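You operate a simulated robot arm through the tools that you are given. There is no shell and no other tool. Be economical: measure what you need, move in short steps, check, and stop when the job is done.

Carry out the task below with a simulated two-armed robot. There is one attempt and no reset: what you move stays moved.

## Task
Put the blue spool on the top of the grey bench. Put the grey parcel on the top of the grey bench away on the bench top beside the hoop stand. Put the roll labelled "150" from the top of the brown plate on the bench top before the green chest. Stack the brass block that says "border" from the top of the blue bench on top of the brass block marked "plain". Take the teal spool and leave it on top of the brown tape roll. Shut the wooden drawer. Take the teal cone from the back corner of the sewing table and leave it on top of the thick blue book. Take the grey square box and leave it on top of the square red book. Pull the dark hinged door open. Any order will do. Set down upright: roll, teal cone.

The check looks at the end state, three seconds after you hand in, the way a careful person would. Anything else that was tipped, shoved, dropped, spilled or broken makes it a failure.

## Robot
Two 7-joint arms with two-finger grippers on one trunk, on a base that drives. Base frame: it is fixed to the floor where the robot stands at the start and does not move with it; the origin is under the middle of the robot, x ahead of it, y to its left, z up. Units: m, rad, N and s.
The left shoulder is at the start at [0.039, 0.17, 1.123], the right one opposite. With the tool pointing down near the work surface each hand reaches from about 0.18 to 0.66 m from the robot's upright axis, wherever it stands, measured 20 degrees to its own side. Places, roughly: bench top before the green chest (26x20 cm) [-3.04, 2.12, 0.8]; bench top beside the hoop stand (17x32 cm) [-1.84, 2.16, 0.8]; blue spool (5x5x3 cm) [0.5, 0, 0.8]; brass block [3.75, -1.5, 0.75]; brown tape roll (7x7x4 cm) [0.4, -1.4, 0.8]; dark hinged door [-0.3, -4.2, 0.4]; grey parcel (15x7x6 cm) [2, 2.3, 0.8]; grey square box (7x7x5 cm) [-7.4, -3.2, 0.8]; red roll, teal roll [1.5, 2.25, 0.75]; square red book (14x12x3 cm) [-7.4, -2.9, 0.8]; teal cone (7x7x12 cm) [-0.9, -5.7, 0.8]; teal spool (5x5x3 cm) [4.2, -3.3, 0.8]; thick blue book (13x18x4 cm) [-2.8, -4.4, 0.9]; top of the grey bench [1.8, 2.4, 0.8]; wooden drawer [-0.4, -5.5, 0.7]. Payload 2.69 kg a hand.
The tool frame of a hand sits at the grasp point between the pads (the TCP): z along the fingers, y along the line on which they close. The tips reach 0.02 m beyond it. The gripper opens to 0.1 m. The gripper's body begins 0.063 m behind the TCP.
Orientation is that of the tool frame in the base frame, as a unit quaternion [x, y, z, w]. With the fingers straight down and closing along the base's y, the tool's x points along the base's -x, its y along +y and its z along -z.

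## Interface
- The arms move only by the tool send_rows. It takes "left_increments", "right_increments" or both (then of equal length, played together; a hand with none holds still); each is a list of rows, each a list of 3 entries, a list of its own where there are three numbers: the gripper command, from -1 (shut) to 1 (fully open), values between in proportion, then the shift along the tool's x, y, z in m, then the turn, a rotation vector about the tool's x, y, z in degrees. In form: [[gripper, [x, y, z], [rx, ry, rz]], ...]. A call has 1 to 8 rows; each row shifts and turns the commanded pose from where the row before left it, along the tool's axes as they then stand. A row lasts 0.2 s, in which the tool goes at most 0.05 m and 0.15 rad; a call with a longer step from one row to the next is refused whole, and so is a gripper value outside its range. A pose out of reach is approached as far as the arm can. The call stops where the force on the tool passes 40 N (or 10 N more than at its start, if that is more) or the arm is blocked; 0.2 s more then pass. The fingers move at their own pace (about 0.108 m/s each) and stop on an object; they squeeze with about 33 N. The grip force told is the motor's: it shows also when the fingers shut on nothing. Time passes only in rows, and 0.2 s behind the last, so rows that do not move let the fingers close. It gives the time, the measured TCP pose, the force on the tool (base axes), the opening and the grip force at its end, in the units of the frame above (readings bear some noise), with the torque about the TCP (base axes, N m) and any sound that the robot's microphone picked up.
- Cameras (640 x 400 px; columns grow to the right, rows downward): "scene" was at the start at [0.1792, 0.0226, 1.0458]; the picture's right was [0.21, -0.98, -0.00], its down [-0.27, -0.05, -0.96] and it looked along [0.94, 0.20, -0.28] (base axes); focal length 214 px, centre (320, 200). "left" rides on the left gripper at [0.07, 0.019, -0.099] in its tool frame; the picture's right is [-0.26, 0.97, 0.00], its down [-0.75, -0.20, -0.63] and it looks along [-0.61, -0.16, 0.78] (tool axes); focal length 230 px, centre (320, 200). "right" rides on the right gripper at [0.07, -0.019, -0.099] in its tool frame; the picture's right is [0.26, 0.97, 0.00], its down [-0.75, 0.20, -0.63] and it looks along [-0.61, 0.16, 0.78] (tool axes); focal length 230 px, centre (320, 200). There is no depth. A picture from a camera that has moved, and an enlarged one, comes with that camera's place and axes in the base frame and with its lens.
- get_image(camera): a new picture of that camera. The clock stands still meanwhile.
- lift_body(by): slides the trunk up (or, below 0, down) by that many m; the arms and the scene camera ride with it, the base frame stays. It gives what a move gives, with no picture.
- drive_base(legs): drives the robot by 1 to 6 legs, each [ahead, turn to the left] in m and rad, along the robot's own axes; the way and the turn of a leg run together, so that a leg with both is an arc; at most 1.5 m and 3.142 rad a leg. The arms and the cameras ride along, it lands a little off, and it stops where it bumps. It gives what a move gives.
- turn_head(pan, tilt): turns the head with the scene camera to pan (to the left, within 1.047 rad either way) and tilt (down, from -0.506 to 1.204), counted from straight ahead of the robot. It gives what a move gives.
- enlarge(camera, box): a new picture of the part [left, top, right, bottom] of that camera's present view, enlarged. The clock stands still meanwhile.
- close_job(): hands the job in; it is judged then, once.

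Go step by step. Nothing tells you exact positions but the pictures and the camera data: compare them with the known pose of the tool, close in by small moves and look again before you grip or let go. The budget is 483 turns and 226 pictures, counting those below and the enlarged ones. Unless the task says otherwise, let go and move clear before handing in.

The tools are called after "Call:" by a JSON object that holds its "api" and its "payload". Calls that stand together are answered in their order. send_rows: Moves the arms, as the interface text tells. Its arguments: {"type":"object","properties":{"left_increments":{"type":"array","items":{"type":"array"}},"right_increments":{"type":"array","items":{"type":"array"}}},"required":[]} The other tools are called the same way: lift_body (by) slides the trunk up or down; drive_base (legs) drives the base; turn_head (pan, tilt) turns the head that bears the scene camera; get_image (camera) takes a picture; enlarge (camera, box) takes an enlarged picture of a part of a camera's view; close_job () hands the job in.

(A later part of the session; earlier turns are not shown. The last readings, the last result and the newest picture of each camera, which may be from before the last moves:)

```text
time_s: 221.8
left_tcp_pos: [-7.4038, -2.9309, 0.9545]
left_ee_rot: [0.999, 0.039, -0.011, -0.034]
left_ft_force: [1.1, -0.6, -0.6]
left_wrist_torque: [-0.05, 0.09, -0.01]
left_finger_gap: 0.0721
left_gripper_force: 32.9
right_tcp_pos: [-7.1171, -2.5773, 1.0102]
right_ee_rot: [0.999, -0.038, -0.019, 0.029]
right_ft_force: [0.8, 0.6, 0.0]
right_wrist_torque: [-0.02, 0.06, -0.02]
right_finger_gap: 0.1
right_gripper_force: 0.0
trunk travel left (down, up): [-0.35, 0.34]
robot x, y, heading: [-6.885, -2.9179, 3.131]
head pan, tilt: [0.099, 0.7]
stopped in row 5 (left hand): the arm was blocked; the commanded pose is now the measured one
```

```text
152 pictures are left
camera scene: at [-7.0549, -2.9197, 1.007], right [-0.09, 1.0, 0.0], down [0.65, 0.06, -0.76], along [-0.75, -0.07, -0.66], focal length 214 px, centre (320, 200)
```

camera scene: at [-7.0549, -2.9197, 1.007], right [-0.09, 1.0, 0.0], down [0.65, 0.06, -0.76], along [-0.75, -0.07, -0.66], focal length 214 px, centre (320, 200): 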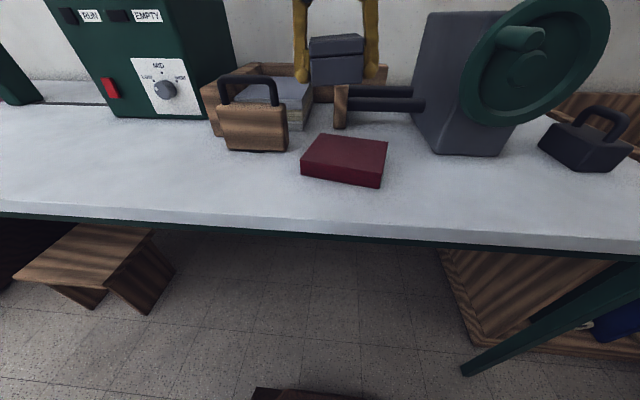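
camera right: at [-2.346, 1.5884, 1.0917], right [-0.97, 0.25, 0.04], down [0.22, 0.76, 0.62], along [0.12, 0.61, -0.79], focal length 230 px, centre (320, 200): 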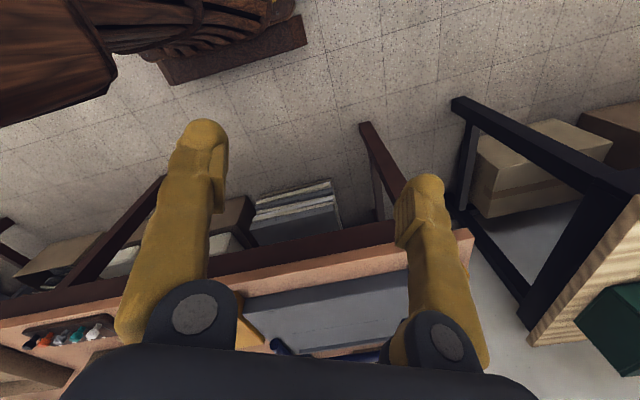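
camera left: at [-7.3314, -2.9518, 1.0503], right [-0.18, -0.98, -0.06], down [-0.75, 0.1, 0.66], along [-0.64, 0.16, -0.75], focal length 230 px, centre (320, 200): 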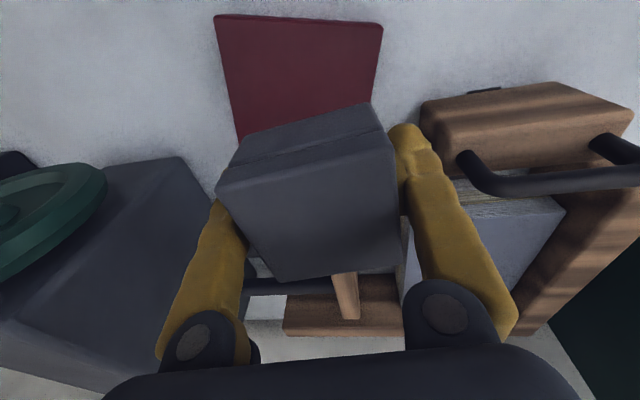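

The left arm can't come that far toward the middle. I'll draw the hand back and to its side, then rotate the base right by 0.4 rad so that the book lies on the left side.

Call:
{"api": "send_rows", "payload": {"left_increments": [[-1, [0.03, 0.035, -0.02], [0, 0, 0]], [-1, [0.03, 0.035, 0], [0, 0, 0]], [-1, [0.035, 0.03, 0], [0, 0, 0]], [-1, [0.035, 0.02, 0], [0, 0, 0]]]}}

Call:
{"api": "drive_base", "payload": {"legs": [[0, -0.4]]}}

Call:
{"api": "get_image", "payload": {"camera": "left"}}

```text
refused: row 1 steps farther than a row can; nothing moved
```

```text
time_s: 223.1
left_tcp_pos: [-7.365, -2.8148, 0.9721]
left_ee_rot: [0.995, -0.091, -0.026, -0.024]
left_ft_force: [0.9, -0.2, -0.6]
left_wrist_torque: [-0.05, 0.09, 0.04]
left_finger_gap: 0.0721
left_gripper_force: 33.1
right_tcp_pos: [-7.0022, -2.5247, 1.0233]
right_ee_rot: [0.978, -0.203, -0.032, 0.048]
right_ft_force: [1.1, 0.2, -0.6]
right_wrist_torque: [-0.02, 0.07, -0.01]
right_finger_gap: 0.1002
right_gripper_force: 0.1
trunk travel left (down, up): [-0.35, 0.34]
robot x, y, heading: [-6.8854, -2.9174, 2.877]
head pan, tilt: [0.099, 0.7]
stopped in leg 1: the force on the tool passed its limit at 67 N (the readings are from after the stop); the commanded pose is now the measured one
```

```text
151 pictures are left
camera left: at [-7.2945, -2.8503, 1.0668], right [-0.43, -0.9, -0.03], down [-0.67, 0.3, 0.68], along [-0.6, 0.31, -0.73], focal length 230 px, centre (320, 200)
```

left: 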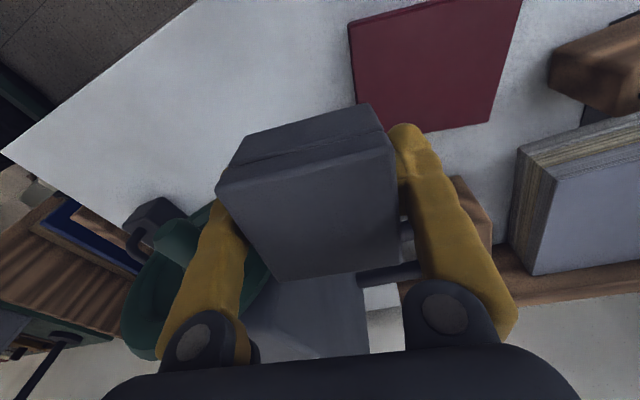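

A mistake: the retract was refused and the base turned anyway, so the hand bumped the machine. I'll check the scene before anything else.

Call:
{"api": "get_image", "payload": {"camera": "scene"}}

```text
150 pictures are left
camera scene: at [-7.0498, -2.8764, 1.0072], right [0.17, 0.99, 0.0], down [0.64, -0.11, -0.76], along [-0.75, 0.13, -0.65], focal length 214 px, centre (320, 200)
```

scene: 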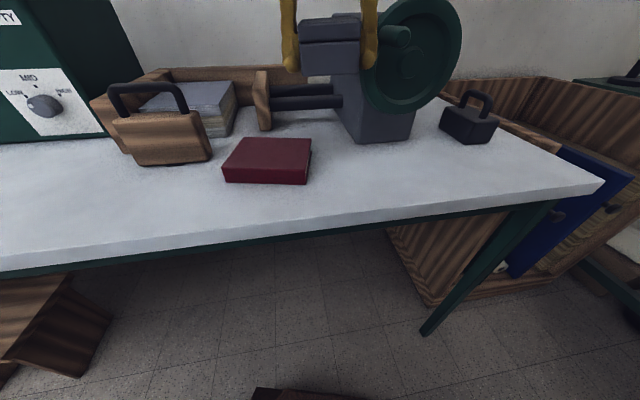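

The machine has not shifted, as measured by its foot corners. I'll pull the left hand straight back.

Call:
{"api": "send_rows", "payload": {"left_increments": [[-1, [0.04, 0, 0], [0, 0, 0]], [-1, [0.04, 0, 0], [0, 0, 0]], [-1, [0.02, 0.03, 0], [0, 0, 0]], [-1, [0, 0.04, 0], [0, 0, 0]]]}}

```text
time_s: 224.1
left_tcp_pos: [-7.2856, -2.9039, 0.9601]
left_ee_rot: [0.995, -0.089, -0.023, -0.026]
left_ft_force: [0.2, -0.8, -1.2]
left_wrist_torque: [0.01, -0.04, 0.0]
left_finger_gap: 0.0719
left_gripper_force: 32.8
right_tcp_pos: [-7.0089, -2.5255, 1.0222]
right_ee_rot: [0.978, -0.202, -0.029, 0.045]
right_ft_force: [-0.2, -0.7, 0.2]
right_wrist_torque: [-0.02, 0.0, 0.03]
right_finger_gap: 0.0999
right_gripper_force: 0.1
trunk travel left (down, up): [-0.35, 0.34]
robot x, y, heading: [-6.8805, -2.9179, 2.871]
head pan, tilt: [0.099, 0.7]
```

Call:
{"api": "drive_base", "payload": {"legs": [[0, -0.2]]}}

Call:
{"api": "get_image", "payload": {"camera": "left"}}

Call:
{"api": "get_image", "payload": {"camera": "scene"}}

```text
time_s: 225.2
left_tcp_pos: [-7.2739, -2.8226, 0.9603]
left_ee_rot: [0.981, -0.19, -0.02, -0.028]
left_ft_force: [-0.3, -0.4, -1.6]
left_wrist_torque: [-0.02, -0.04, 0.0]
left_finger_gap: 0.072
left_gripper_force: 33.4
right_tcp_pos: [-6.9262, -2.5104, 1.0219]
right_ee_rot: [0.952, -0.3, -0.033, 0.042]
right_ft_force: [0.3, -0.3, 0.5]
right_wrist_torque: [0.03, -0.02, -0.02]
right_finger_gap: 0.0997
right_gripper_force: 0.1
trunk travel left (down, up): [-0.35, 0.34]
robot x, y, heading: [-6.8841, -2.9193, 2.67]
head pan, tilt: [0.099, 0.7]
```

```text
149 pictures are left
camera left: at [-7.2128, -2.8723, 1.0549], right [-0.6, -0.8, -0.03], down [-0.6, 0.43, 0.68], along [-0.53, 0.42, -0.74], focal length 230 px, centre (320, 200)
```

left: 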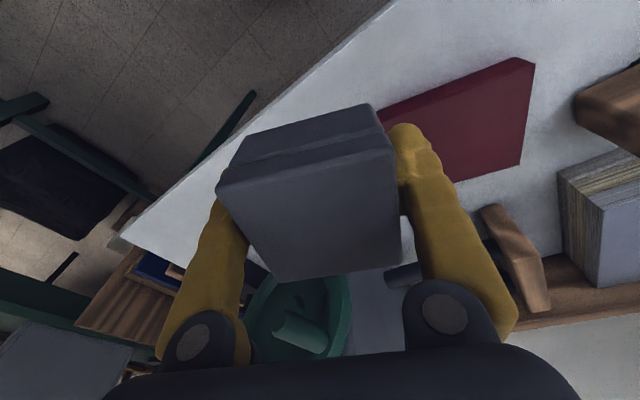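

```text
148 pictures are left
camera scene: at [-7.043, -2.844, 1.0065], right [0.36, 0.93, 0.0], down [0.61, -0.24, -0.75], along [-0.7, 0.27, -0.66], focal length 214 px, centre (320, 200)
```

scene: 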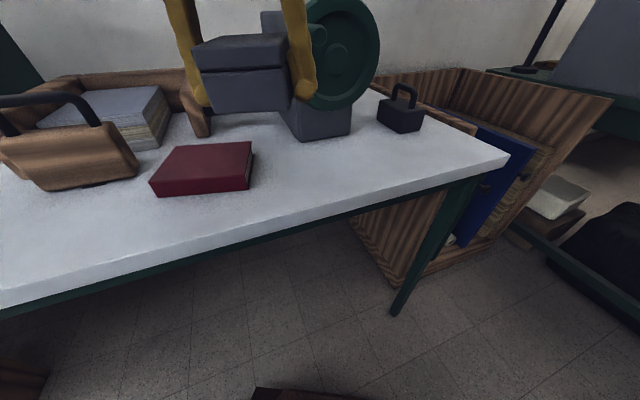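

Book centre confirmed at (−7.403, −2.908). I'll level and square the hand to the book, then move above it.

Call:
{"api": "send_rows", "payload": {"left_increments": [[-1, [0, 0, 0], [-2.7, 2.9, 0]], [-1, [0, 0, 0], [0, 0, -7.3]], [-1, [0, 0, 0], [0, 0, -7.3]], [-1, [0, 0, 0], [0, 0, -7.3]], [-1, [-0.0323, 0.0213, 0], [0, 0, 0]], [-1, [-0.0323, 0.0213, 0], [0, 0, 0]], [-1, [-0.0323, 0.0213, 0], [0, 0, 0]], [-1, [-0.0323, 0.0213, 0], [0, 0, 0]]]}}

Call:
{"api": "get_image", "payload": {"camera": "left"}}

Call:
{"api": "get_image", "payload": {"camera": "scene"}}

```text
time_s: 227.1
left_tcp_pos: [-7.392, -2.9163, 0.9671]
left_ee_rot: [1.0, 0.001, -0.008, -0.003]
left_ft_force: [-0.3, -0.1, -2.0]
left_wrist_torque: [0.02, -0.02, -0.02]
left_finger_gap: 0.0722
left_gripper_force: 32.6
right_tcp_pos: [-6.9172, -2.511, 1.0269]
right_ee_rot: [0.946, -0.316, -0.035, 0.057]
right_ft_force: [-1.1, 0.1, -0.3]
right_wrist_torque: [0.02, -0.01, -0.02]
right_finger_gap: 0.0999
right_gripper_force: 0.1
trunk travel left (down, up): [-0.35, 0.34]
robot x, y, heading: [-6.8858, -2.9148, 2.667]
head pan, tilt: [0.099, 0.7]
```

```text
147 pictures are left
camera left: at [-7.3193, -2.9351, 1.0666], right [-0.26, -0.97, 0.0], down [-0.74, 0.2, 0.64], along [-0.62, 0.17, -0.77], focal length 230 px, centre (320, 200)
```

left: 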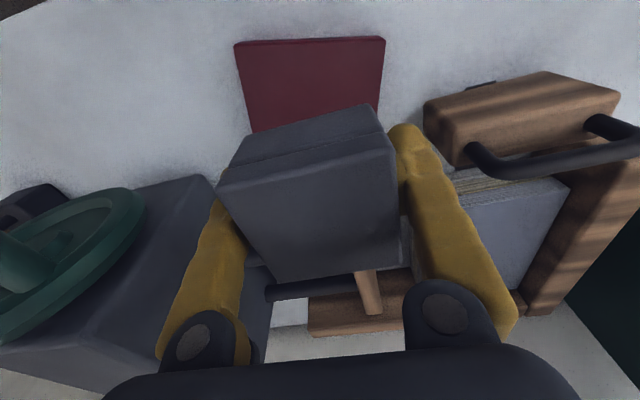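

```text
146 pictures are left
camera scene: at [-7.0435, -2.8442, 1.0064], right [0.36, 0.93, 0.0], down [0.61, -0.24, -0.75], along [-0.7, 0.27, -0.66], focal length 214 px, centre (320, 200)
```

scene: 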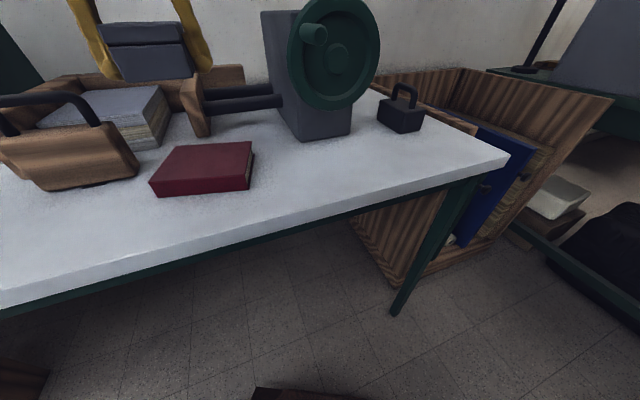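

Call:
{"api": "send_rows", "payload": {"left_increments": [[-1, [-0.013, 0, 0], [0, 0.9, 0]], [-1, [0, 0, 0.04], [0, 0, 0]], [-1, [0, 0, 0.04], [0, 0, 0]], [-1, [0, 0, 0.025], [0, 0, 0]], [-1, [0, 0, 0], [0, 0, 0]]]}}

Call:
{"api": "get_image", "payload": {"camera": "scene"}}

```text
time_s: 228.2
left_tcp_pos: [-7.4027, -2.9131, 0.8631]
left_ee_rot: [1.0, 0.0, 0.001, -0.003]
left_ft_force: [0.1, 0.3, -1.9]
left_wrist_torque: [0.02, 0.01, -0.03]
left_finger_gap: 0.0721
left_gripper_force: 33.1
right_tcp_pos: [-6.9156, -2.5103, 1.0265]
right_ee_rot: [0.946, -0.316, -0.035, 0.057]
right_ft_force: [-0.9, 0.8, 0.2]
right_wrist_torque: [-0.01, 0.03, 0.0]
right_finger_gap: 0.0996
right_gripper_force: 0.0
trunk travel left (down, up): [-0.35, 0.34]
robot x, y, heading: [-6.8869, -2.9175, 2.669]
head pan, tilt: [0.099, 0.7]
```

```text
145 pictures are left
camera scene: at [-7.043, -2.8438, 1.0065], right [0.36, 0.93, 0.0], down [0.61, -0.24, -0.75], along [-0.7, 0.27, -0.66], focal length 214 px, centre (320, 200)
```

scene: 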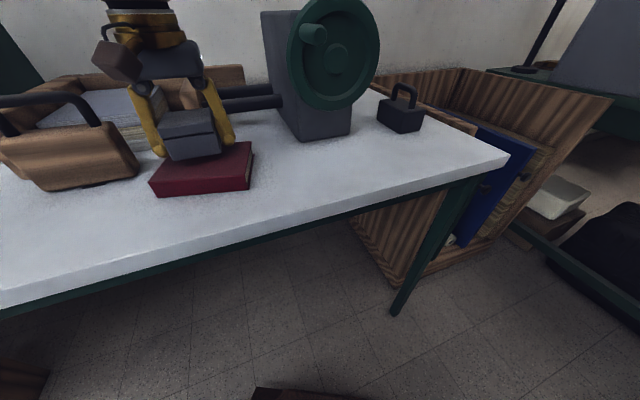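

Call:
{"api": "send_rows", "payload": {"left_increments": [[-1, [0, 0, 0.008], [0, 0, 0]], [-1, [0, 0, 0.005], [0, 0, 0]], [-1, [0, 0, 0.003], [0, 0, 0]], [-1, [0, 0, 0], [0, 0, 0]]]}}

Call:
{"api": "enlarge", "payload": {"camera": "scene", "box": [130, 90, 270, 210]}}

```text
time_s: 229.2
left_tcp_pos: [-7.4018, -2.9137, 0.8486]
left_ee_rot: [1.0, 0.001, -0.002, -0.003]
left_ft_force: [0.0, -3.0, 31.9]
left_wrist_torque: [-1.37, 0.4, 0.07]
left_finger_gap: 0.072
left_gripper_force: 33.8
right_tcp_pos: [-6.9147, -2.5111, 1.0271]
right_ee_rot: [0.947, -0.315, -0.036, 0.057]
right_ft_force: [0.1, -0.1, -0.5]
right_wrist_torque: [0.01, 0.04, -0.01]
right_finger_gap: 0.1002
right_gripper_force: 0.0
trunk travel left (down, up): [-0.35, 0.34]
robot x, y, heading: [-6.8847, -2.9167, 2.669]
head pan, tilt: [0.099, 0.7]
```

```text
3.33 times, centred on (200, 150) of scene
camera zoom: at [-7.041, -2.844, 1.0072], right [0.36, 0.93, 0.0], down [0.61, -0.24, -0.76], along [-0.7, 0.27, -0.66], focal length 715 px, centre (720, 367)
```

zoom: 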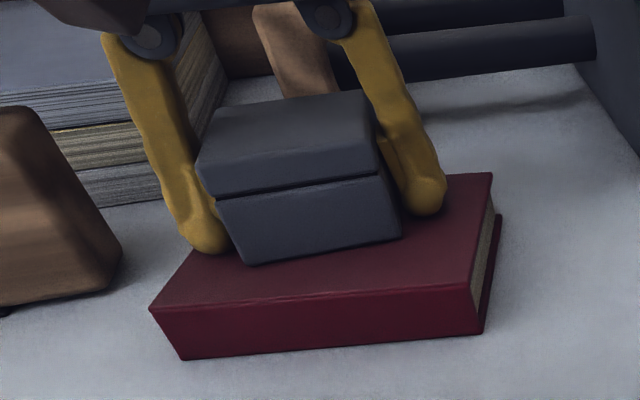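

It's in contact, slightly one-sided. I'll ease up 2 mm and open gently so the box settles flat.

Call:
{"api": "send_rows", "payload": {"left_increments": [[-1, [0, 0, -0.003], [0, 0, 0]], [0.55, [0, 0, 0], [0, 0, 0]], [0.6, [0, 0, 0], [0, 0, 0]], [0.8, [0, 0, 0], [0, 0, 0]], [1, [0, 0, -0.03], [0, 0, 0]], [1, [0, 0, -0.045], [0, 0, 0]], [1, [0, 0, -0.045], [0, 0, 0]]]}}

Call:
{"api": "enlarge", "payload": {"camera": "scene", "box": [130, 90, 270, 210]}}

```text
time_s: 230.8
left_tcp_pos: [-7.4, -2.913, 0.97]
left_ee_rot: [1.0, 0.001, 0.002, -0.003]
left_ft_force: [-0.2, -0.6, 0.1]
left_wrist_torque: [0.02, 0.01, 0.01]
left_finger_gap: 0.1001
left_gripper_force: 0.1
right_tcp_pos: [-6.916, -2.5111, 1.0273]
right_ee_rot: [0.946, -0.316, -0.036, 0.057]
right_ft_force: [-0.3, 0.3, -0.8]
right_wrist_torque: [-0.03, -0.02, -0.01]
right_finger_gap: 0.1001
right_gripper_force: 0.1
trunk travel left (down, up): [-0.35, 0.34]
robot x, y, heading: [-6.8864, -2.9144, 2.669]
head pan, tilt: [0.099, 0.7]
```

```text
3.33 times, centred on (200, 150) of scene
camera zoom: at [-7.0426, -2.8439, 1.0066], right [0.36, 0.93, 0.0], down [0.61, -0.24, -0.75], along [-0.7, 0.27, -0.66], focal length 715 px, centre (720, 367)
```

zoom: 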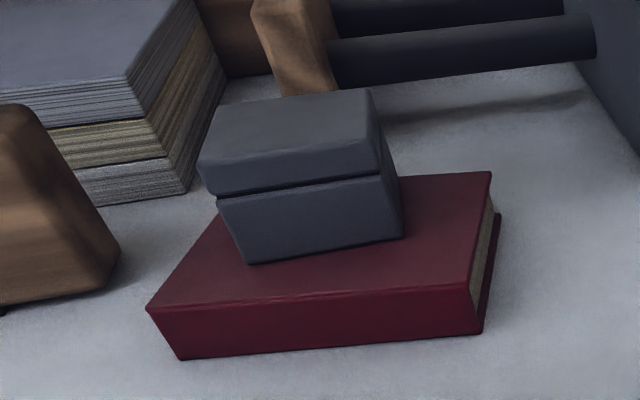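

The box is on the book. I'll retract, back away and turn to look east for the next area.

Call:
{"api": "send_rows", "payload": {"left_increments": [[1, [0.045, 0, 0], [0, 0, 0]], [1, [0.045, 0, 0], [0, 0, 0]], [1, [0.02, 0, 0], [0, 0, 8]], [1, [0, 0, 0], [0, 0, 8]], [1, [0, 0, 0], [0, 0, 8]]]}}

Call:
{"api": "drive_base", "payload": {"legs": [[-0.5, 0], [0, -2.7]]}}

Call:
{"api": "turn_head", "payload": {"pan": 0, "tilt": 0.3}}

Call:
{"api": "get_image", "payload": {"camera": "scene"}}

```text
time_s: 232.1
left_tcp_pos: [-7.2927, -2.9142, 0.9695]
left_ee_rot: [0.978, -0.208, -0.001, -0.004]
left_ft_force: [-0.1, 0.4, 0.1]
left_wrist_torque: [-0.03, -0.01, -0.01]
left_finger_gap: 0.0997
left_gripper_force: 0.1
right_tcp_pos: [-6.916, -2.5112, 1.0262]
right_ee_rot: [0.947, -0.315, -0.036, 0.056]
right_ft_force: [0.2, 0.7, 0.4]
right_wrist_torque: [0.01, 0.02, 0.0]
right_finger_gap: 0.1
right_gripper_force: 0.2
trunk travel left (down, up): [-0.35, 0.34]
robot x, y, heading: [-6.8846, -2.9181, 2.67]
head pan, tilt: [0.099, 0.7]
```

```text
time_s: 241.4
left_tcp_pos: [-6.0763, -2.9597, 0.9692]
left_ee_rot: [-0.034, 0.999, -0.003, 0.001]
left_ft_force: [-0.6, 0.9, -0.4]
left_wrist_torque: [0.0, 0.02, -0.02]
left_finger_gap: 0.0998
left_gripper_force: 0.1
right_tcp_pos: [-6.2187, -3.4875, 1.0278]
right_ee_rot: [0.063, 0.996, 0.056, 0.028]
right_ft_force: [0.3, -0.1, 0.7]
right_wrist_torque: [-0.02, 0.0, 0.02]
right_finger_gap: 0.0999
right_gripper_force: 0.1
trunk travel left (down, up): [-0.35, 0.34]
robot x, y, heading: [-6.4396, -3.1399, 0.013]
head pan, tilt: [0.099, 0.7]
```

```text
time_s: 242.3
left_tcp_pos: [-6.0889, -2.9613, 0.973]
left_ee_rot: [-0.032, 0.999, -0.003, 0.008]
left_ft_force: [-0.1, 0.4, 0.0]
left_wrist_torque: [0.01, 0.06, 0.01]
left_finger_gap: 0.1
left_gripper_force: 0.1
right_tcp_pos: [-6.2227, -3.4846, 1.036]
right_ee_rot: [0.076, 0.993, 0.085, 0.042]
right_ft_force: [0.8, 0.8, -0.4]
right_wrist_torque: [0.0, 0.03, 0.0]
right_finger_gap: 0.1001
right_gripper_force: 0.0
trunk travel left (down, up): [-0.35, 0.34]
robot x, y, heading: [-6.4357, -3.1396, 0.011]
head pan, tilt: [0.0, 0.3]
```

```text
142 pictures are left
camera scene: at [-6.2555, -3.1327, 1.0422], right [0.01, -1.0, 0.0], down [-0.31, 0.0, -0.95], along [0.95, 0.01, -0.31], focal length 214 px, centre (320, 200)
```

scene: 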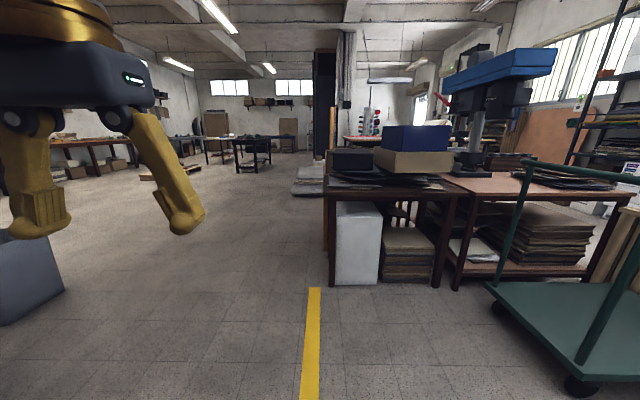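

A table group lies ahead right (corner ≈(−5.0, −3.2)). I'll pass left of it to about (−4.3, −2.2) and look southeast.

Call:
{"api": "drive_base", "payload": {"legs": [[0, 0.42], [1.5, 0], [0.8, 0], [0, -1.2]]}}

Call:
{"api": "get_image", "payload": {"camera": "scene"}}

```text
time_s: 243.2
left_tcp_pos: [-6.1348, -2.9469, 0.986]
left_ee_rot: [-0.056, 0.998, -0.001, 0.027]
left_ft_force: [-0.8, -0.6, 0.8]
left_wrist_torque: [0.05, -0.06, 0.01]
left_finger_gap: 0.0998
left_gripper_force: 0.0
right_tcp_pos: [-6.2274, -3.4776, 1.0515]
right_ee_rot: [0.06, 0.989, 0.121, 0.062]
right_ft_force: [-0.8, -0.3, 0.7]
right_wrist_torque: [0.01, -0.04, -0.01]
right_finger_gap: 0.0998
right_gripper_force: 0.1
trunk travel left (down, up): [-0.35, 0.34]
robot x, y, heading: [-6.4391, -3.1394, 0.054]
head pan, tilt: [0.0, 0.3]
stopped in leg 1: the robot was blocked; the commanded pose is now the measured one
```

```text
141 pictures are left
camera scene: at [-6.2611, -3.1257, 1.0432], right [0.06, -1.0, 0.0], down [-0.31, -0.02, -0.95], along [0.95, 0.05, -0.31], focal length 214 px, centre (320, 200)
```

scene: 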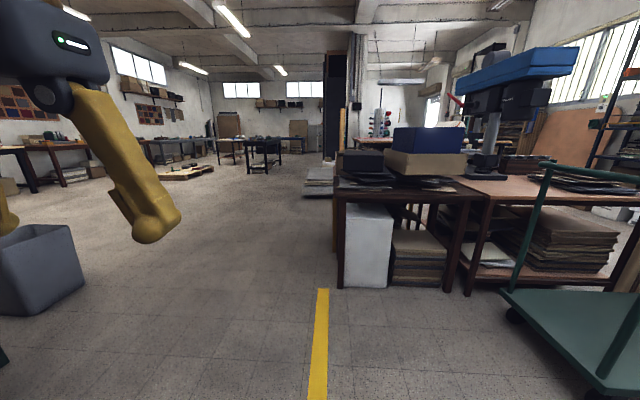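

Blocked without visible cause again, and the hands keep drifting back toward the body on each stop. I'll reset both hands to a proper forward pose and then retry.

Call:
{"api": "send_rows", "payload": {"right_increments": [[1, [0, 0, 0], [4.6, 2.5, -3.3]], [1, [0, 0, 0], [4.6, 2.5, -3.3]], [1, [0, 0, 0], [4.5, 2.5, -3.3]], [1, [-0.045, 0.015, 0], [0, 0, 0]], [1, [-0.045, 0.015, 0], [0, 0, 0]], [1, [-0.045, 0.015, 0.01], [0, 0, 0]], [1, [-0.045, 0.015, 0.02], [0, 0, 0]], [1, [0, 0, 0], [0, 0, 0]]], "left_increments": [[1, [0, 0, 0], [0, 3.1, 3.3]], [1, [0, 0.02, 0], [0, 0, 0]], [1, [0, 0.02, 0], [0, 0, 0]], [1, [-0.03, 0.02, 0], [0, 0, 0]], [1, [-0.03, 0.02, 0], [0, 0, 0]], [1, [0, 0, 0], [0, 0, 0]], [1, [0, 0, 0], [0, 0, 0]], [1, [0, 0, 0], [0, 0, 0]]]}}

Call:
{"api": "drive_base", "payload": {"legs": [[0, 0.38]]}}

```text
refused: row 7 steps farther than a row can; nothing moved
```

```text
time_s: 244.1
left_tcp_pos: [-6.1728, -2.9274, 0.9798]
left_ee_rot: [-0.091, 0.996, 0.0, 0.017]
left_ft_force: [0.4, 0.8, -0.3]
left_wrist_torque: [0.0, 0.02, 0.01]
left_finger_gap: 0.0998
left_gripper_force: 0.1
right_tcp_pos: [-6.2148, -3.4669, 1.0604]
right_ee_rot: [0.023, 0.988, 0.136, 0.065]
right_ft_force: [-0.3, -0.8, -0.5]
right_wrist_torque: [0.03, -0.02, -0.02]
right_finger_gap: 0.1002
right_gripper_force: 0.1
trunk travel left (down, up): [-0.35, 0.34]
robot x, y, heading: [-6.4388, -3.1371, 0.124]
head pan, tilt: [0.0, 0.3]
stopped in leg 1: the robot was blocked; the commanded pose is now the measured one
```

Call:
{"api": "send_rows", "payload": {"right_increments": [[1, [0, 0, 0], [4.9, 2.6, -3.3]], [1, [0, 0, 0], [4.9, 2.6, -3.3]], [1, [0, 0, 0], [4.9, 2.6, -3.3]], [1, [-0.04, 0.01, 0], [0, 0, 0]], [1, [-0.04, 0.01, 0], [0, 0, 0]], [1, [-0.04, 0.01, 0.015], [0, 0, 0]], [1, [-0.04, 0.01, 0.015], [0, 0, 0]], [1, [-0.02, 0, 0.015], [0, 0, 0]]], "left_increments": [[1, [0, 0, 0], [0, 2, 3.3]], [1, [0, 0.02, 0], [0, 0, 0]], [1, [0, 0.02, 0], [0, 0, 0]], [1, [-0.03, 0.02, 0], [0, 0, 0]], [1, [-0.03, 0.02, 0], [0, 0, 0]], [1, [-0.03, 0, 0], [0, 0, 0]], [1, [-0.03, 0, 0], [0, 0, 0]], [1, [0, 0, 0], [0, 0, 0]]]}}

```text
time_s: 245.9
left_tcp_pos: [-6.0596, -2.8348, 0.9988]
left_ee_rot: [-0.062, 0.998, -0.001, 0.022]
left_ft_force: [-0.3, 0.6, 0.0]
left_wrist_torque: [0.01, -0.03, -0.03]
left_finger_gap: 0.1001
left_gripper_force: 0.0
right_tcp_pos: [-6.042, -3.4175, 1.0175]
right_ee_rot: [-0.071, 0.997, -0.023, 0.0]
right_ft_force: [0.7, 0.2, -0.6]
right_wrist_torque: [0.0, -0.01, 0.0]
right_finger_gap: 0.1001
right_gripper_force: 0.1
right hand out of reach, approached as far as the arm can: row 1, 3
trunk travel left (down, up): [-0.35, 0.34]
robot x, y, heading: [-6.4406, -3.1366, 0.118]
head pan, tilt: [0.0, 0.3]
```

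Call:
{"api": "drive_base", "payload": {"legs": [[0, 0.3]]}}

```text
time_s: 247.3
left_tcp_pos: [-6.1649, -2.737, 0.9983]
left_ee_rot: [-0.209, 0.978, 0.002, 0.022]
left_ft_force: [-0.6, 0.3, -0.1]
left_wrist_torque: [0.0, -0.01, -0.01]
left_finger_gap: 0.1
left_gripper_force: 0.1
right_tcp_pos: [-5.9759, -3.2897, 1.0165]
right_ee_rot: [-0.218, 0.976, -0.021, 0.002]
right_ft_force: [1.2, 0.9, 0.2]
right_wrist_torque: [0.01, -0.02, 0.0]
right_finger_gap: 0.1001
right_gripper_force: 0.0
trunk travel left (down, up): [-0.35, 0.34]
robot x, y, heading: [-6.4348, -3.1399, 0.421]
head pan, tilt: [0.0, 0.3]
```

With the hands forward the turn works. I'll keep them so and continue.

Call:
{"api": "drive_base", "payload": {"legs": [[1.5, 0], [0.8, 0], [0, -1.2]]}}

Call:
{"api": "get_image", "payload": {"camera": "scene"}}

```text
time_s: 261.6
left_tcp_pos: [-3.8887, -2.3305, 1.0045]
left_ee_rot: [0.385, 0.922, -0.013, 0.026]
left_ft_force: [-0.1, -0.6, 0.6]
left_wrist_torque: [-0.01, -0.02, -0.01]
left_finger_gap: 0.1
left_gripper_force: 0.1
right_tcp_pos: [-4.3376, -2.7014, 1.0227]
right_ee_rot: [0.377, 0.926, -0.023, -0.002]
right_ft_force: [0.1, -0.8, 0.1]
right_wrist_torque: [0.03, -0.01, -0.01]
right_finger_gap: 0.1003
right_gripper_force: 0.1
trunk travel left (down, up): [-0.35, 0.34]
robot x, y, heading: [-4.3469, -2.227, -0.788]
head pan, tilt: [0.0, 0.3]
```

```text
140 pictures are left
camera scene: at [-4.2173, -2.352, 1.0425], right [-0.71, -0.7, 0.0], down [-0.22, 0.22, -0.95], along [0.67, -0.67, -0.31], focal length 214 px, centre (320, 200)
```

scene: 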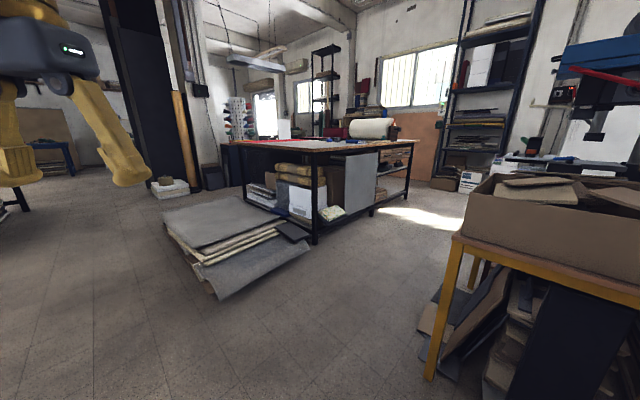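

The blue book's tall work table lies ahead (x≈−2.9…−1.3, y≈−5.8…−3.7), with sheets stacked on the floor north of it. I'll go east along y≈−2 to view the sewing-table area.

Call:
{"api": "drive_base", "payload": {"legs": [[0, 0.87], [1.5, 0], [1.5, 0], [0.3, -0.3], [0, -1.2]]}}

Call:
{"api": "get_image", "payload": {"camera": "scene"}}

```text
time_s: 283.0
left_tcp_pos: [-0.7781, -2.3293, 1.0108]
left_ee_rot: [0.658, 0.752, -0.026, 0.026]
left_ft_force: [0.0, 0.9, -1.4]
left_wrist_torque: [-0.01, 0.01, 0.0]
left_finger_gap: 0.1
left_gripper_force: 0.1
right_tcp_pos: [-1.3605, -2.3531, 1.0274]
right_ee_rot: [0.652, 0.758, -0.027, -0.003]
right_ft_force: [0.9, -0.1, -0.1]
right_wrist_torque: [0.01, 0.01, -0.01]
right_finger_gap: 0.0998
right_gripper_force: 0.0
trunk travel left (down, up): [-0.35, 0.34]
robot x, y, heading: [-1.0723, -1.9853, -1.441]
head pan, tilt: [0.0, 0.3]
```

```text
139 pictures are left
camera scene: at [-1.0463, -2.1608, 1.0425], right [-0.99, -0.13, 0.0], down [-0.04, 0.31, -0.95], along [0.13, -0.94, -0.31], focal length 214 px, centre (320, 200)
```

scene: 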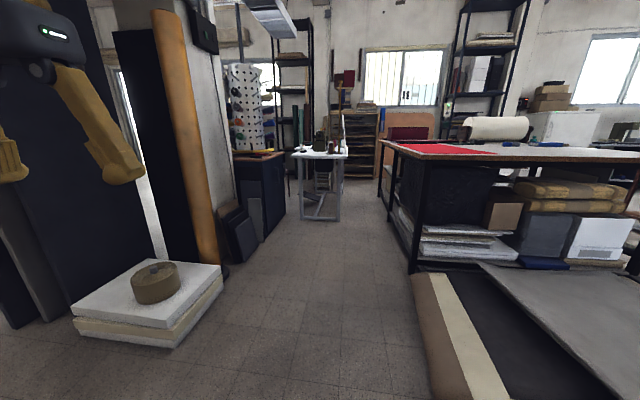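

A corridor (x≈−1.6…−0.2) leads south between the big table and a dark cabinet, to the white sewing table. I'll drive into it.

Call:
{"api": "drive_base", "payload": {"legs": [[1.45, 0]]}}

Call:
{"api": "get_image", "payload": {"camera": "scene"}}

Call:
{"api": "turn_head", "payload": {"pan": 0.8, "tilt": 0.6}}

Call:
{"api": "get_image", "payload": {"camera": "scene"}}

```text
time_s: 290.2
left_tcp_pos: [-0.6159, -3.7648, 1.0154]
left_ee_rot: [0.669, 0.742, -0.032, 0.031]
left_ft_force: [-0.5, -0.8, 0.6]
left_wrist_torque: [0.02, 0.01, 0.02]
left_finger_gap: 0.1001
left_gripper_force: 0.2
right_tcp_pos: [-1.1992, -3.7717, 1.0317]
right_ee_rot: [0.663, 0.748, -0.032, 0.002]
right_ft_force: [1.4, -0.4, 0.3]
right_wrist_torque: [-0.03, 0.01, 0.02]
right_finger_gap: 0.1001
right_gripper_force: 0.1
trunk travel left (down, up): [-0.35, 0.34]
robot x, y, heading: [-0.8932, -3.4273, -1.465]
head pan, tilt: [0.0, 0.3]
```

```text
138 pictures are left
camera scene: at [-0.8774, -3.6051, 1.0424], right [-0.99, -0.11, 0.0], down [-0.03, 0.31, -0.95], along [0.1, -0.94, -0.31], focal length 214 px, centre (320, 200)
```

scene: 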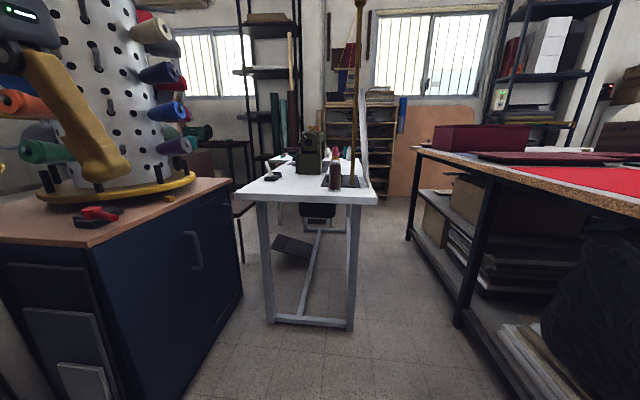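

```text
time_s: 291.3
left_tcp_pos: [-0.6179, -3.7495, 1.0182]
left_ee_rot: [0.669, 0.742, -0.035, 0.036]
left_ft_force: [0.6, -0.7, -0.2]
left_wrist_torque: [0.0, -0.01, 0.02]
left_finger_gap: 0.1
left_gripper_force: 0.2
right_tcp_pos: [-1.2011, -3.7563, 1.0363]
right_ee_rot: [0.663, 0.747, -0.039, 0.008]
right_ft_force: [-0.5, 0.4, 0.1]
right_wrist_torque: [-0.04, 0.05, 0.01]
right_finger_gap: 0.1002
right_gripper_force: 0.0
trunk travel left (down, up): [-0.35, 0.34]
robot x, y, heading: [-0.8964, -3.4267, -1.468]
head pan, tilt: [0.799, 0.6]
```

```text
137 pictures are left
camera scene: at [-0.8179, -3.5661, 1.0156], right [-0.62, -0.79, -0.01], down [-0.45, 0.36, -0.82], along [0.65, -0.5, -0.57], focal length 214 px, centre (320, 200)
```

scene: 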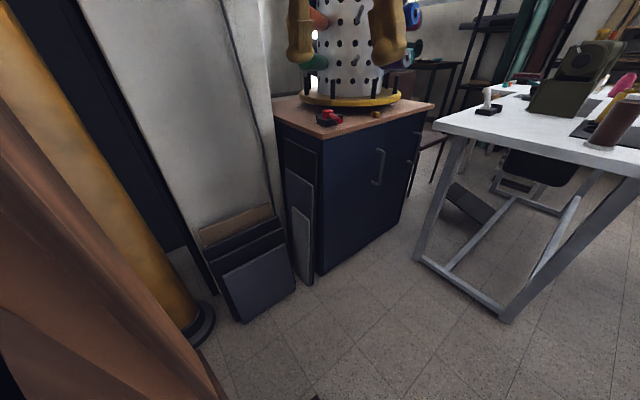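

Call:
{"api": "enlarge", "payload": {"camera": "scene", "box": [270, 80, 450, 290]}}

```text
1.90 times, centred on (360, 185) of scene
camera zoom: at [-0.8179, -3.5661, 1.0156], right [-0.62, -0.79, -0.01], down [-0.45, 0.36, -0.82], along [0.65, -0.5, -0.57], focal length 408 px, centre (244, 229)
```

zoom: 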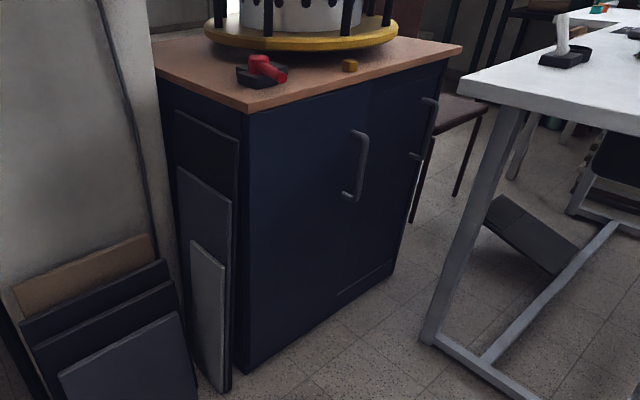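

Call:
{"api": "turn_head", "payload": {"pan": -0.1, "tilt": 0.35}}

Call:
{"api": "enlarge", "payload": {"camera": "scene", "box": [220, 80, 420, 210]}}

```text
time_s: 292.5
left_tcp_pos: [-0.6182, -3.7497, 1.0198]
left_ee_rot: [0.668, 0.742, -0.036, 0.036]
left_ft_force: [0.3, -0.2, 0.0]
left_wrist_torque: [-0.02, -0.01, 0.01]
left_finger_gap: 0.1001
left_gripper_force: 0.0
right_tcp_pos: [-1.2012, -3.7568, 1.0362]
right_ee_rot: [0.663, 0.748, -0.038, 0.008]
right_ft_force: [0.2, 0.1, 0.1]
right_wrist_torque: [0.03, 0.01, -0.03]
right_finger_gap: 0.1
right_gripper_force: 0.1
trunk travel left (down, up): [-0.35, 0.34]
robot x, y, heading: [-0.8947, -3.4266, -1.465]
head pan, tilt: [-0.099, 0.351]
```

```text
3.08 times, centred on (320, 145) of scene
camera zoom: at [-0.8867, -3.605, 1.0377], right [-1.0, -0.01, 0.0], down [0.0, 0.36, -0.93], along [0.01, -0.93, -0.36], focal length 660 px, centre (320, 369)
```

zoom: 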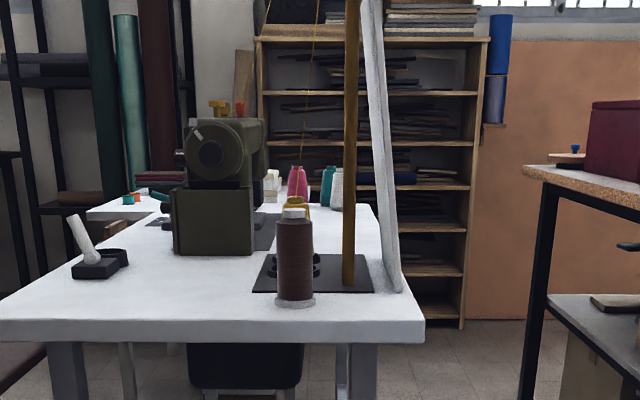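

The sewing table runs from y≈−4.45 to −5.8 with the teal cone at the far right corner, so I'll reach that from the south later. The dark cabinet's north door (y −4.0…−4.38, vertical handle near (−0.30, −4.345, 0.57)) is here, so I'll do the door first: move to about (−0.94, −4.0) and face east.

Call:
{"api": "drive_base", "payload": {"legs": [[0, -0.17], [0.57, 0], [0, 1.635]]}}

Call:
{"api": "turn_head", "payload": {"pan": -0.4, "tilt": 0.6}}

Call:
{"api": "get_image", "payload": {"camera": "scene"}}

```text
time_s: 299.6
left_tcp_pos: [-0.5265, -3.8709, 1.0215]
left_ee_rot: [0.155, 0.986, -0.018, 0.056]
left_ft_force: [-0.2, 1.9, -2.0]
left_wrist_torque: [-0.17, -0.04, 0.02]
left_finger_gap: 0.1001
left_gripper_force: 0.1
right_tcp_pos: [-0.7553, -4.4082, 1.0389]
right_ee_rot: [0.149, 0.988, -0.029, 0.031]
right_ft_force: [1.1, 2.5, 1.3]
right_wrist_torque: [-0.24, 0.05, -0.01]
right_finger_gap: 0.1
right_gripper_force: 0.1
trunk travel left (down, up): [-0.35, 0.34]
robot x, y, heading: [-0.9308, -4.0104, -0.309]
head pan, tilt: [-0.099, 0.351]
stopped in leg 3: the robot was blocked; the commanded pose is now the measured one
```

```text
time_s: 300.4
left_tcp_pos: [-0.5273, -3.8751, 1.0222]
left_ee_rot: [0.155, 0.986, -0.011, 0.06]
left_ft_force: [0.3, -1.6, -1.2]
left_wrist_torque: [0.0, -0.03, 0.01]
left_finger_gap: 0.0999
left_gripper_force: 0.0
right_tcp_pos: [-0.7588, -4.4125, 1.0402]
right_ee_rot: [0.152, 0.988, -0.026, 0.034]
right_ft_force: [-0.5, -0.2, -0.5]
right_wrist_torque: [-0.02, -0.02, 0.0]
right_finger_gap: 0.1
right_gripper_force: 0.1
trunk travel left (down, up): [-0.35, 0.34]
robot x, y, heading: [-0.9345, -4.0089, -0.306]
head pan, tilt: [-0.4, 0.6]
```

```text
134 pictures are left
camera scene: at [-0.7928, -4.084, 1.0175], right [-0.65, -0.76, 0.0], down [-0.43, 0.37, -0.82], along [0.62, -0.54, -0.57], focal length 214 px, centre (320, 200)
```

scene: 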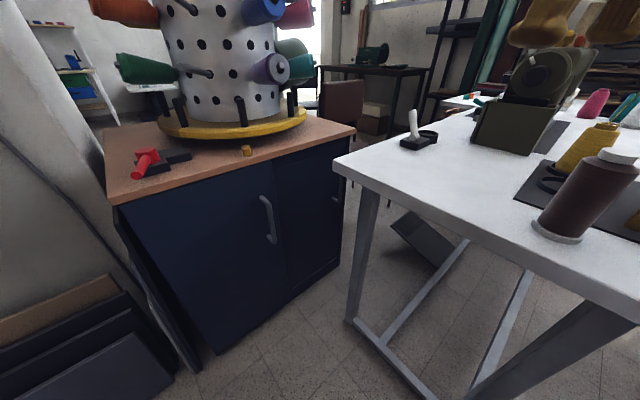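

The turn stopped at heading −0.31, but that is a workable pose. The handle triangulates to (−0.290, −4.303, 0.588). I'll pitch the right hand to point forward in steps.

Call:
{"api": "send_rows", "payload": {"right_increments": [[1, [0, 0.04, 0], [0, 0, 0]], [1, [0, 0.04, 0], [0, 0, 0]], [1, [0, 0.04, 0], [0, 0, 0]], [1, [0, 0.02, 0], [0, -8.2, 0]], [1, [0, 0.02, 0], [0, -8.2, 0]], [1, [0, 0.02, 0], [0, -8.2, 0]], [1, [0, 0, 0], [0, -8.2, 0]], [1, [0, 0, 0], [0, -8.2, 0]]]}}

Call:
{"api": "send_rows", "payload": {"right_increments": [[1, [0, 0, 0], [0, -8.2, 0]], [1, [0, 0, 0], [0, -8.2, 0]], [1, [0, 0, 0], [0, -8.2, 0]], [1, [0, 0, 0], [0, -8.2, 0]], [1, [0, 0, 0], [0, -8.2, 0]], [1, [0, 0, 0], [0, -8.0, 0]]]}}

Call:
{"api": "get_image", "payload": {"camera": "scene"}}

```text
time_s: 302.2
left_tcp_pos: [-0.5311, -3.8747, 1.0188]
left_ee_rot: [0.154, 0.987, -0.009, 0.052]
left_ft_force: [-1.1, -0.2, 0.3]
left_wrist_torque: [-0.08, -0.12, 0.04]
left_finger_gap: 0.1003
left_gripper_force: 0.1
right_tcp_pos: [-0.624, -4.2249, 1.0688]
right_ee_rot: [0.132, 0.912, -0.077, 0.38]
right_ft_force: [-1.6, 0.5, 1.0]
right_wrist_torque: [-0.01, -0.04, -0.01]
right_finger_gap: 0.1001
right_gripper_force: 0.0
right hand out of reach, approached as far as the arm can: row 5, 6, 7, 8
trunk travel left (down, up): [-0.35, 0.34]
robot x, y, heading: [-0.9266, -4.0081, -0.304]
head pan, tilt: [-0.4, 0.6]
```

```text
time_s: 303.6
left_tcp_pos: [-0.5264, -3.8759, 1.0146]
left_ee_rot: [0.155, 0.987, -0.009, 0.045]
left_ft_force: [0.8, -0.4, -0.3]
left_wrist_torque: [-0.02, 0.0, 0.0]
left_finger_gap: 0.0999
left_gripper_force: 0.1
right_tcp_pos: [-0.5634, -4.2043, 1.0787]
right_ee_rot: [0.088, 0.676, -0.125, 0.721]
right_ft_force: [0.4, 0.7, 0.5]
right_wrist_torque: [0.0, -0.03, 0.0]
right_finger_gap: 0.1001
right_gripper_force: 0.0
right hand out of reach, approached as far as the arm can: row 1, 2, 3, 4
trunk travel left (down, up): [-0.35, 0.34]
robot x, y, heading: [-0.932, -4.0087, -0.307]
head pan, tilt: [-0.4, 0.6]
```

```text
133 pictures are left
camera scene: at [-0.7798, -4.0892, 1.0151], right [-0.65, -0.76, 0.01], down [-0.44, 0.37, -0.82], along [0.62, -0.53, -0.58], focal length 214 px, centre (320, 200)
```

scene: 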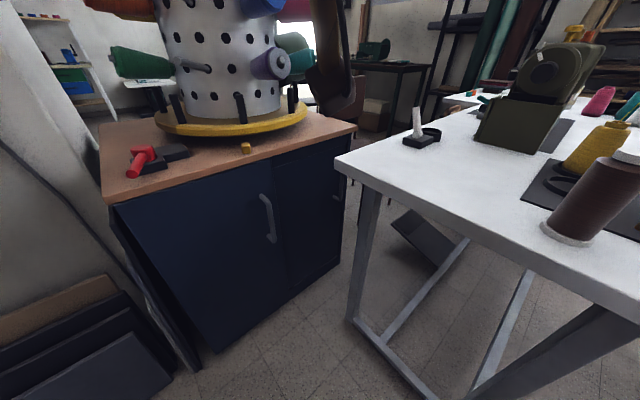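

The hand points forward and horizontal. I'll lower the trunk 0.25 m, then bring the hand down toward handle height.

Call:
{"api": "lift_body", "payload": {"by": -0.25}}

Call:
{"api": "send_rows", "payload": {"right_increments": [[1, [0.045, 0, 0], [0, 0, 0]], [1, [0.045, 0, 0], [0, 0, 0]], [1, [0.045, 0, 0], [0, 0, 0]], [1, [0.045, 0, 0], [0, 0, 0]], [1, [0.045, 0, 0], [0, 4, 0]]]}}

Call:
{"api": "get_image", "payload": {"camera": "right"}}

Call:
{"api": "get_image", "payload": {"camera": "scene"}}

```text
time_s: 306.2
left_tcp_pos: [-0.5268, -3.8757, 0.7683]
left_ee_rot: [0.155, 0.987, -0.01, 0.051]
left_ft_force: [-0.2, -0.4, 0.3]
left_wrist_torque: [0.02, -0.02, 0.02]
left_finger_gap: 0.0999
left_gripper_force: 0.0
right_tcp_pos: [-0.5634, -4.2029, 0.8301]
right_ee_rot: [0.09, 0.675, -0.126, 0.721]
right_ft_force: [0.4, 0.6, -0.6]
right_wrist_torque: [0.04, 0.0, 0.03]
right_finger_gap: 0.0999
right_gripper_force: 0.0
trunk travel left (down, up): [-0.1, 0.59]
robot x, y, heading: [-0.9306, -4.0079, -0.308]
head pan, tilt: [-0.4, 0.6]
```

```text
time_s: 307.4
left_tcp_pos: [-0.5265, -3.8761, 0.7658]
left_ee_rot: [0.155, 0.987, -0.01, 0.051]
left_ft_force: [-0.2, -1.2, -0.8]
left_wrist_torque: [0.0, 0.01, -0.04]
left_finger_gap: 0.1002
left_gripper_force: 0.0
right_tcp_pos: [-0.5338, -4.2166, 0.612]
right_ee_rot: [0.094, 0.7, -0.122, 0.698]
right_ft_force: [0.1, -0.5, -0.1]
right_wrist_torque: [0.0, 0.02, -0.02]
right_finger_gap: 0.1001
right_gripper_force: 0.1
right hand out of reach, approached as far as the arm can: row 3, 4
trunk travel left (down, up): [-0.1, 0.59]
robot x, y, heading: [-0.9291, -4.0078, -0.31]
head pan, tilt: [-0.4, 0.6]
```

```text
132 pictures are left
camera right: at [-0.6349, -4.2065, 0.5422], right [0.29, 0.91, -0.3], down [-0.53, 0.41, 0.74], along [0.8, -0.06, 0.6], focal length 230 px, centre (320, 200)
```

right: 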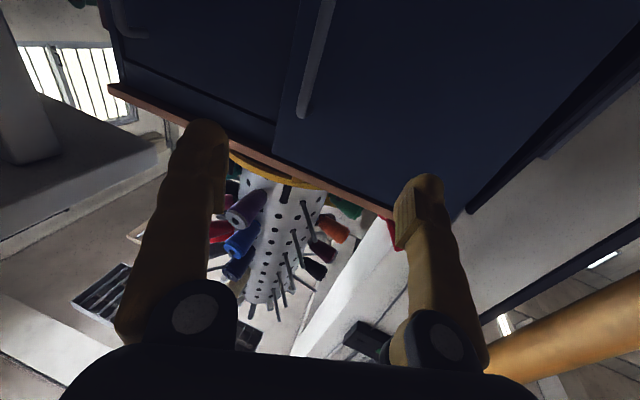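

```text
131 pictures are left
camera scene: at [-0.7843, -4.0878, 0.7652], right [-0.65, -0.76, 0.01], down [-0.44, 0.37, -0.82], along [0.62, -0.53, -0.58], focal length 214 px, centre (320, 200)
```

scene: 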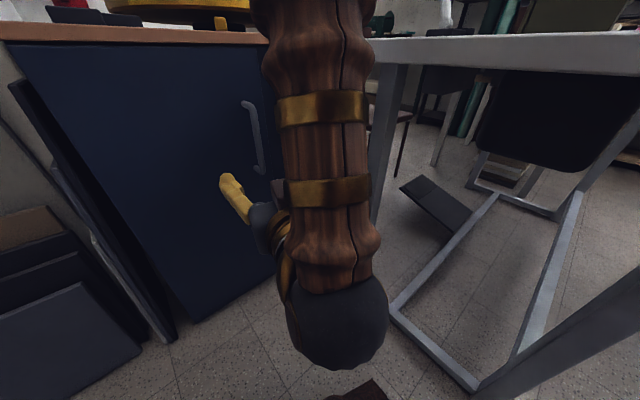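

The handle lies 0.26 m ahead of the TCP, almost centred. Moving forward in steps.

Call:
{"api": "send_rows", "payload": {"right_increments": [[1, [0.01, -0.004, 0.045], [0, 0, 0]], [1, [0.01, -0.004, 0.045], [0, 0, 0]], [1, [0, 0, 0.045], [0, 0, 0]], [1, [0, 0, 0.04], [0, 0, 0]]]}}

Call:
{"api": "get_image", "payload": {"camera": "right"}}

Call:
{"api": "get_image", "payload": {"camera": "scene"}}

```text
time_s: 308.4
left_tcp_pos: [-0.5283, -3.8768, 0.7675]
left_ee_rot: [0.154, 0.987, -0.01, 0.051]
left_ft_force: [0.1, 0.5, -0.3]
left_wrist_torque: [0.03, 0.01, -0.02]
left_finger_gap: 0.1001
left_gripper_force: 0.1
right_tcp_pos: [-0.3667, -4.2784, 0.5884]
right_ee_rot: [0.091, 0.701, -0.122, 0.697]
right_ft_force: [-0.2, 0.4, 0.2]
right_wrist_torque: [-0.01, -0.02, 0.01]
right_finger_gap: 0.0999
right_gripper_force: 0.1
trunk travel left (down, up): [-0.1, 0.59]
robot x, y, heading: [-0.9319, -4.0098, -0.311]
head pan, tilt: [-0.4, 0.6]
```

```text
130 pictures are left
camera right: at [-0.468, -4.268, 0.5199], right [0.29, 0.91, -0.3], down [-0.53, 0.41, 0.74], along [0.8, -0.06, 0.6], focal length 230 px, centre (320, 200)
```

right: 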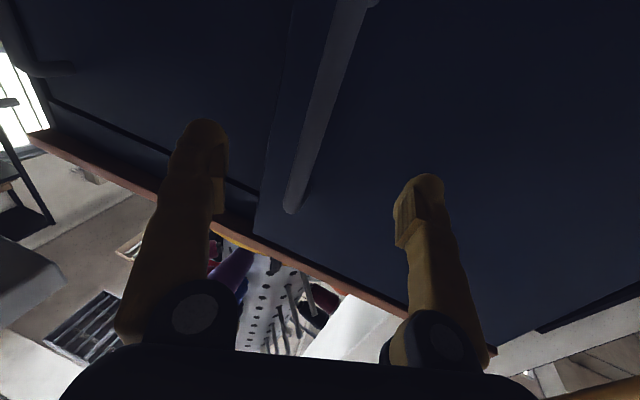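

```text
129 pictures are left
camera scene: at [-0.7844, -4.0879, 0.7652], right [-0.65, -0.76, 0.01], down [-0.44, 0.37, -0.82], along [0.62, -0.53, -0.58], focal length 214 px, centre (320, 200)
```

scene: 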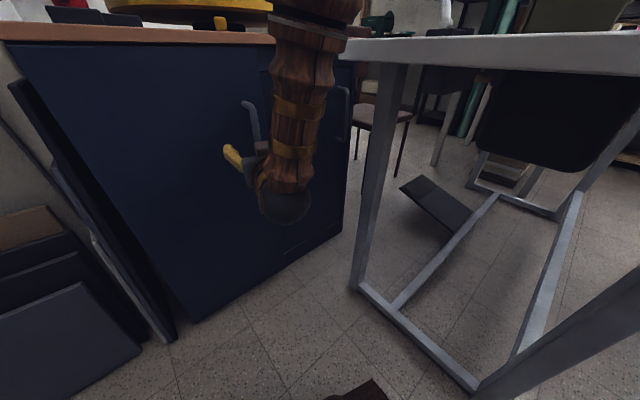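

Call:
{"api": "send_rows", "payload": {"right_increments": [[1, [0, -0.002, 0.04], [0, 0, 0]], [1, [0, 0, 0.035], [0, 0, 0]], [-1, [0, 0, 0], [0, 0, 0]], [-1, [0, 0, 0], [0, 0, 0]], [-1, [0, 0, 0], [0, 0, 0]]]}}

Call:
{"api": "get_image", "payload": {"camera": "right"}}

```text
time_s: 309.0
left_tcp_pos: [-0.5425, -3.87, 0.7571]
left_ee_rot: [0.154, 0.987, -0.006, 0.033]
left_ft_force: [1.8, 1.0, 0.2]
left_wrist_torque: [-0.02, 0.08, 0.0]
left_finger_gap: 0.1003
left_gripper_force: 0.0
right_tcp_pos: [-0.3132, -4.2947, 0.5959]
right_ee_rot: [0.091, 0.695, -0.123, 0.703]
right_ft_force: [1.0, 0.0, -1.3]
right_wrist_torque: [0.0, -0.06, -0.01]
right_finger_gap: 0.0559
right_gripper_force: 0.7
trunk travel left (down, up): [-0.1, 0.59]
robot x, y, heading: [-0.9311, -4.0074, -0.31]
head pan, tilt: [-0.4, 0.6]
stopped in row 3 (right hand): the force on the tool passed its limit at 212 N (the readings are from after the stop); the commanded pose is now the measured one
```

```text
128 pictures are left
camera right: at [-0.4115, -4.2861, 0.5254], right [0.29, 0.91, -0.3], down [-0.54, 0.41, 0.73], along [0.79, -0.05, 0.62], focal length 230 px, centre (320, 200)
```

right: 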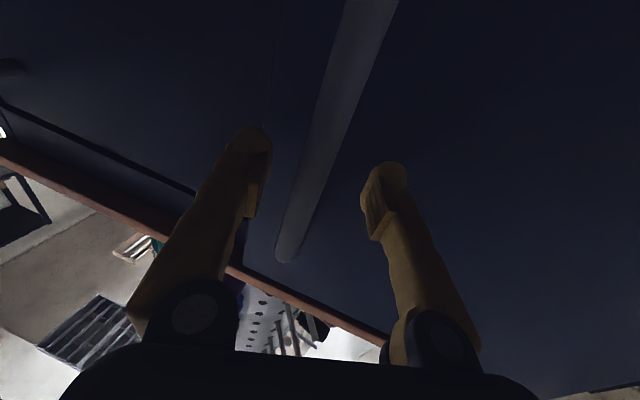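

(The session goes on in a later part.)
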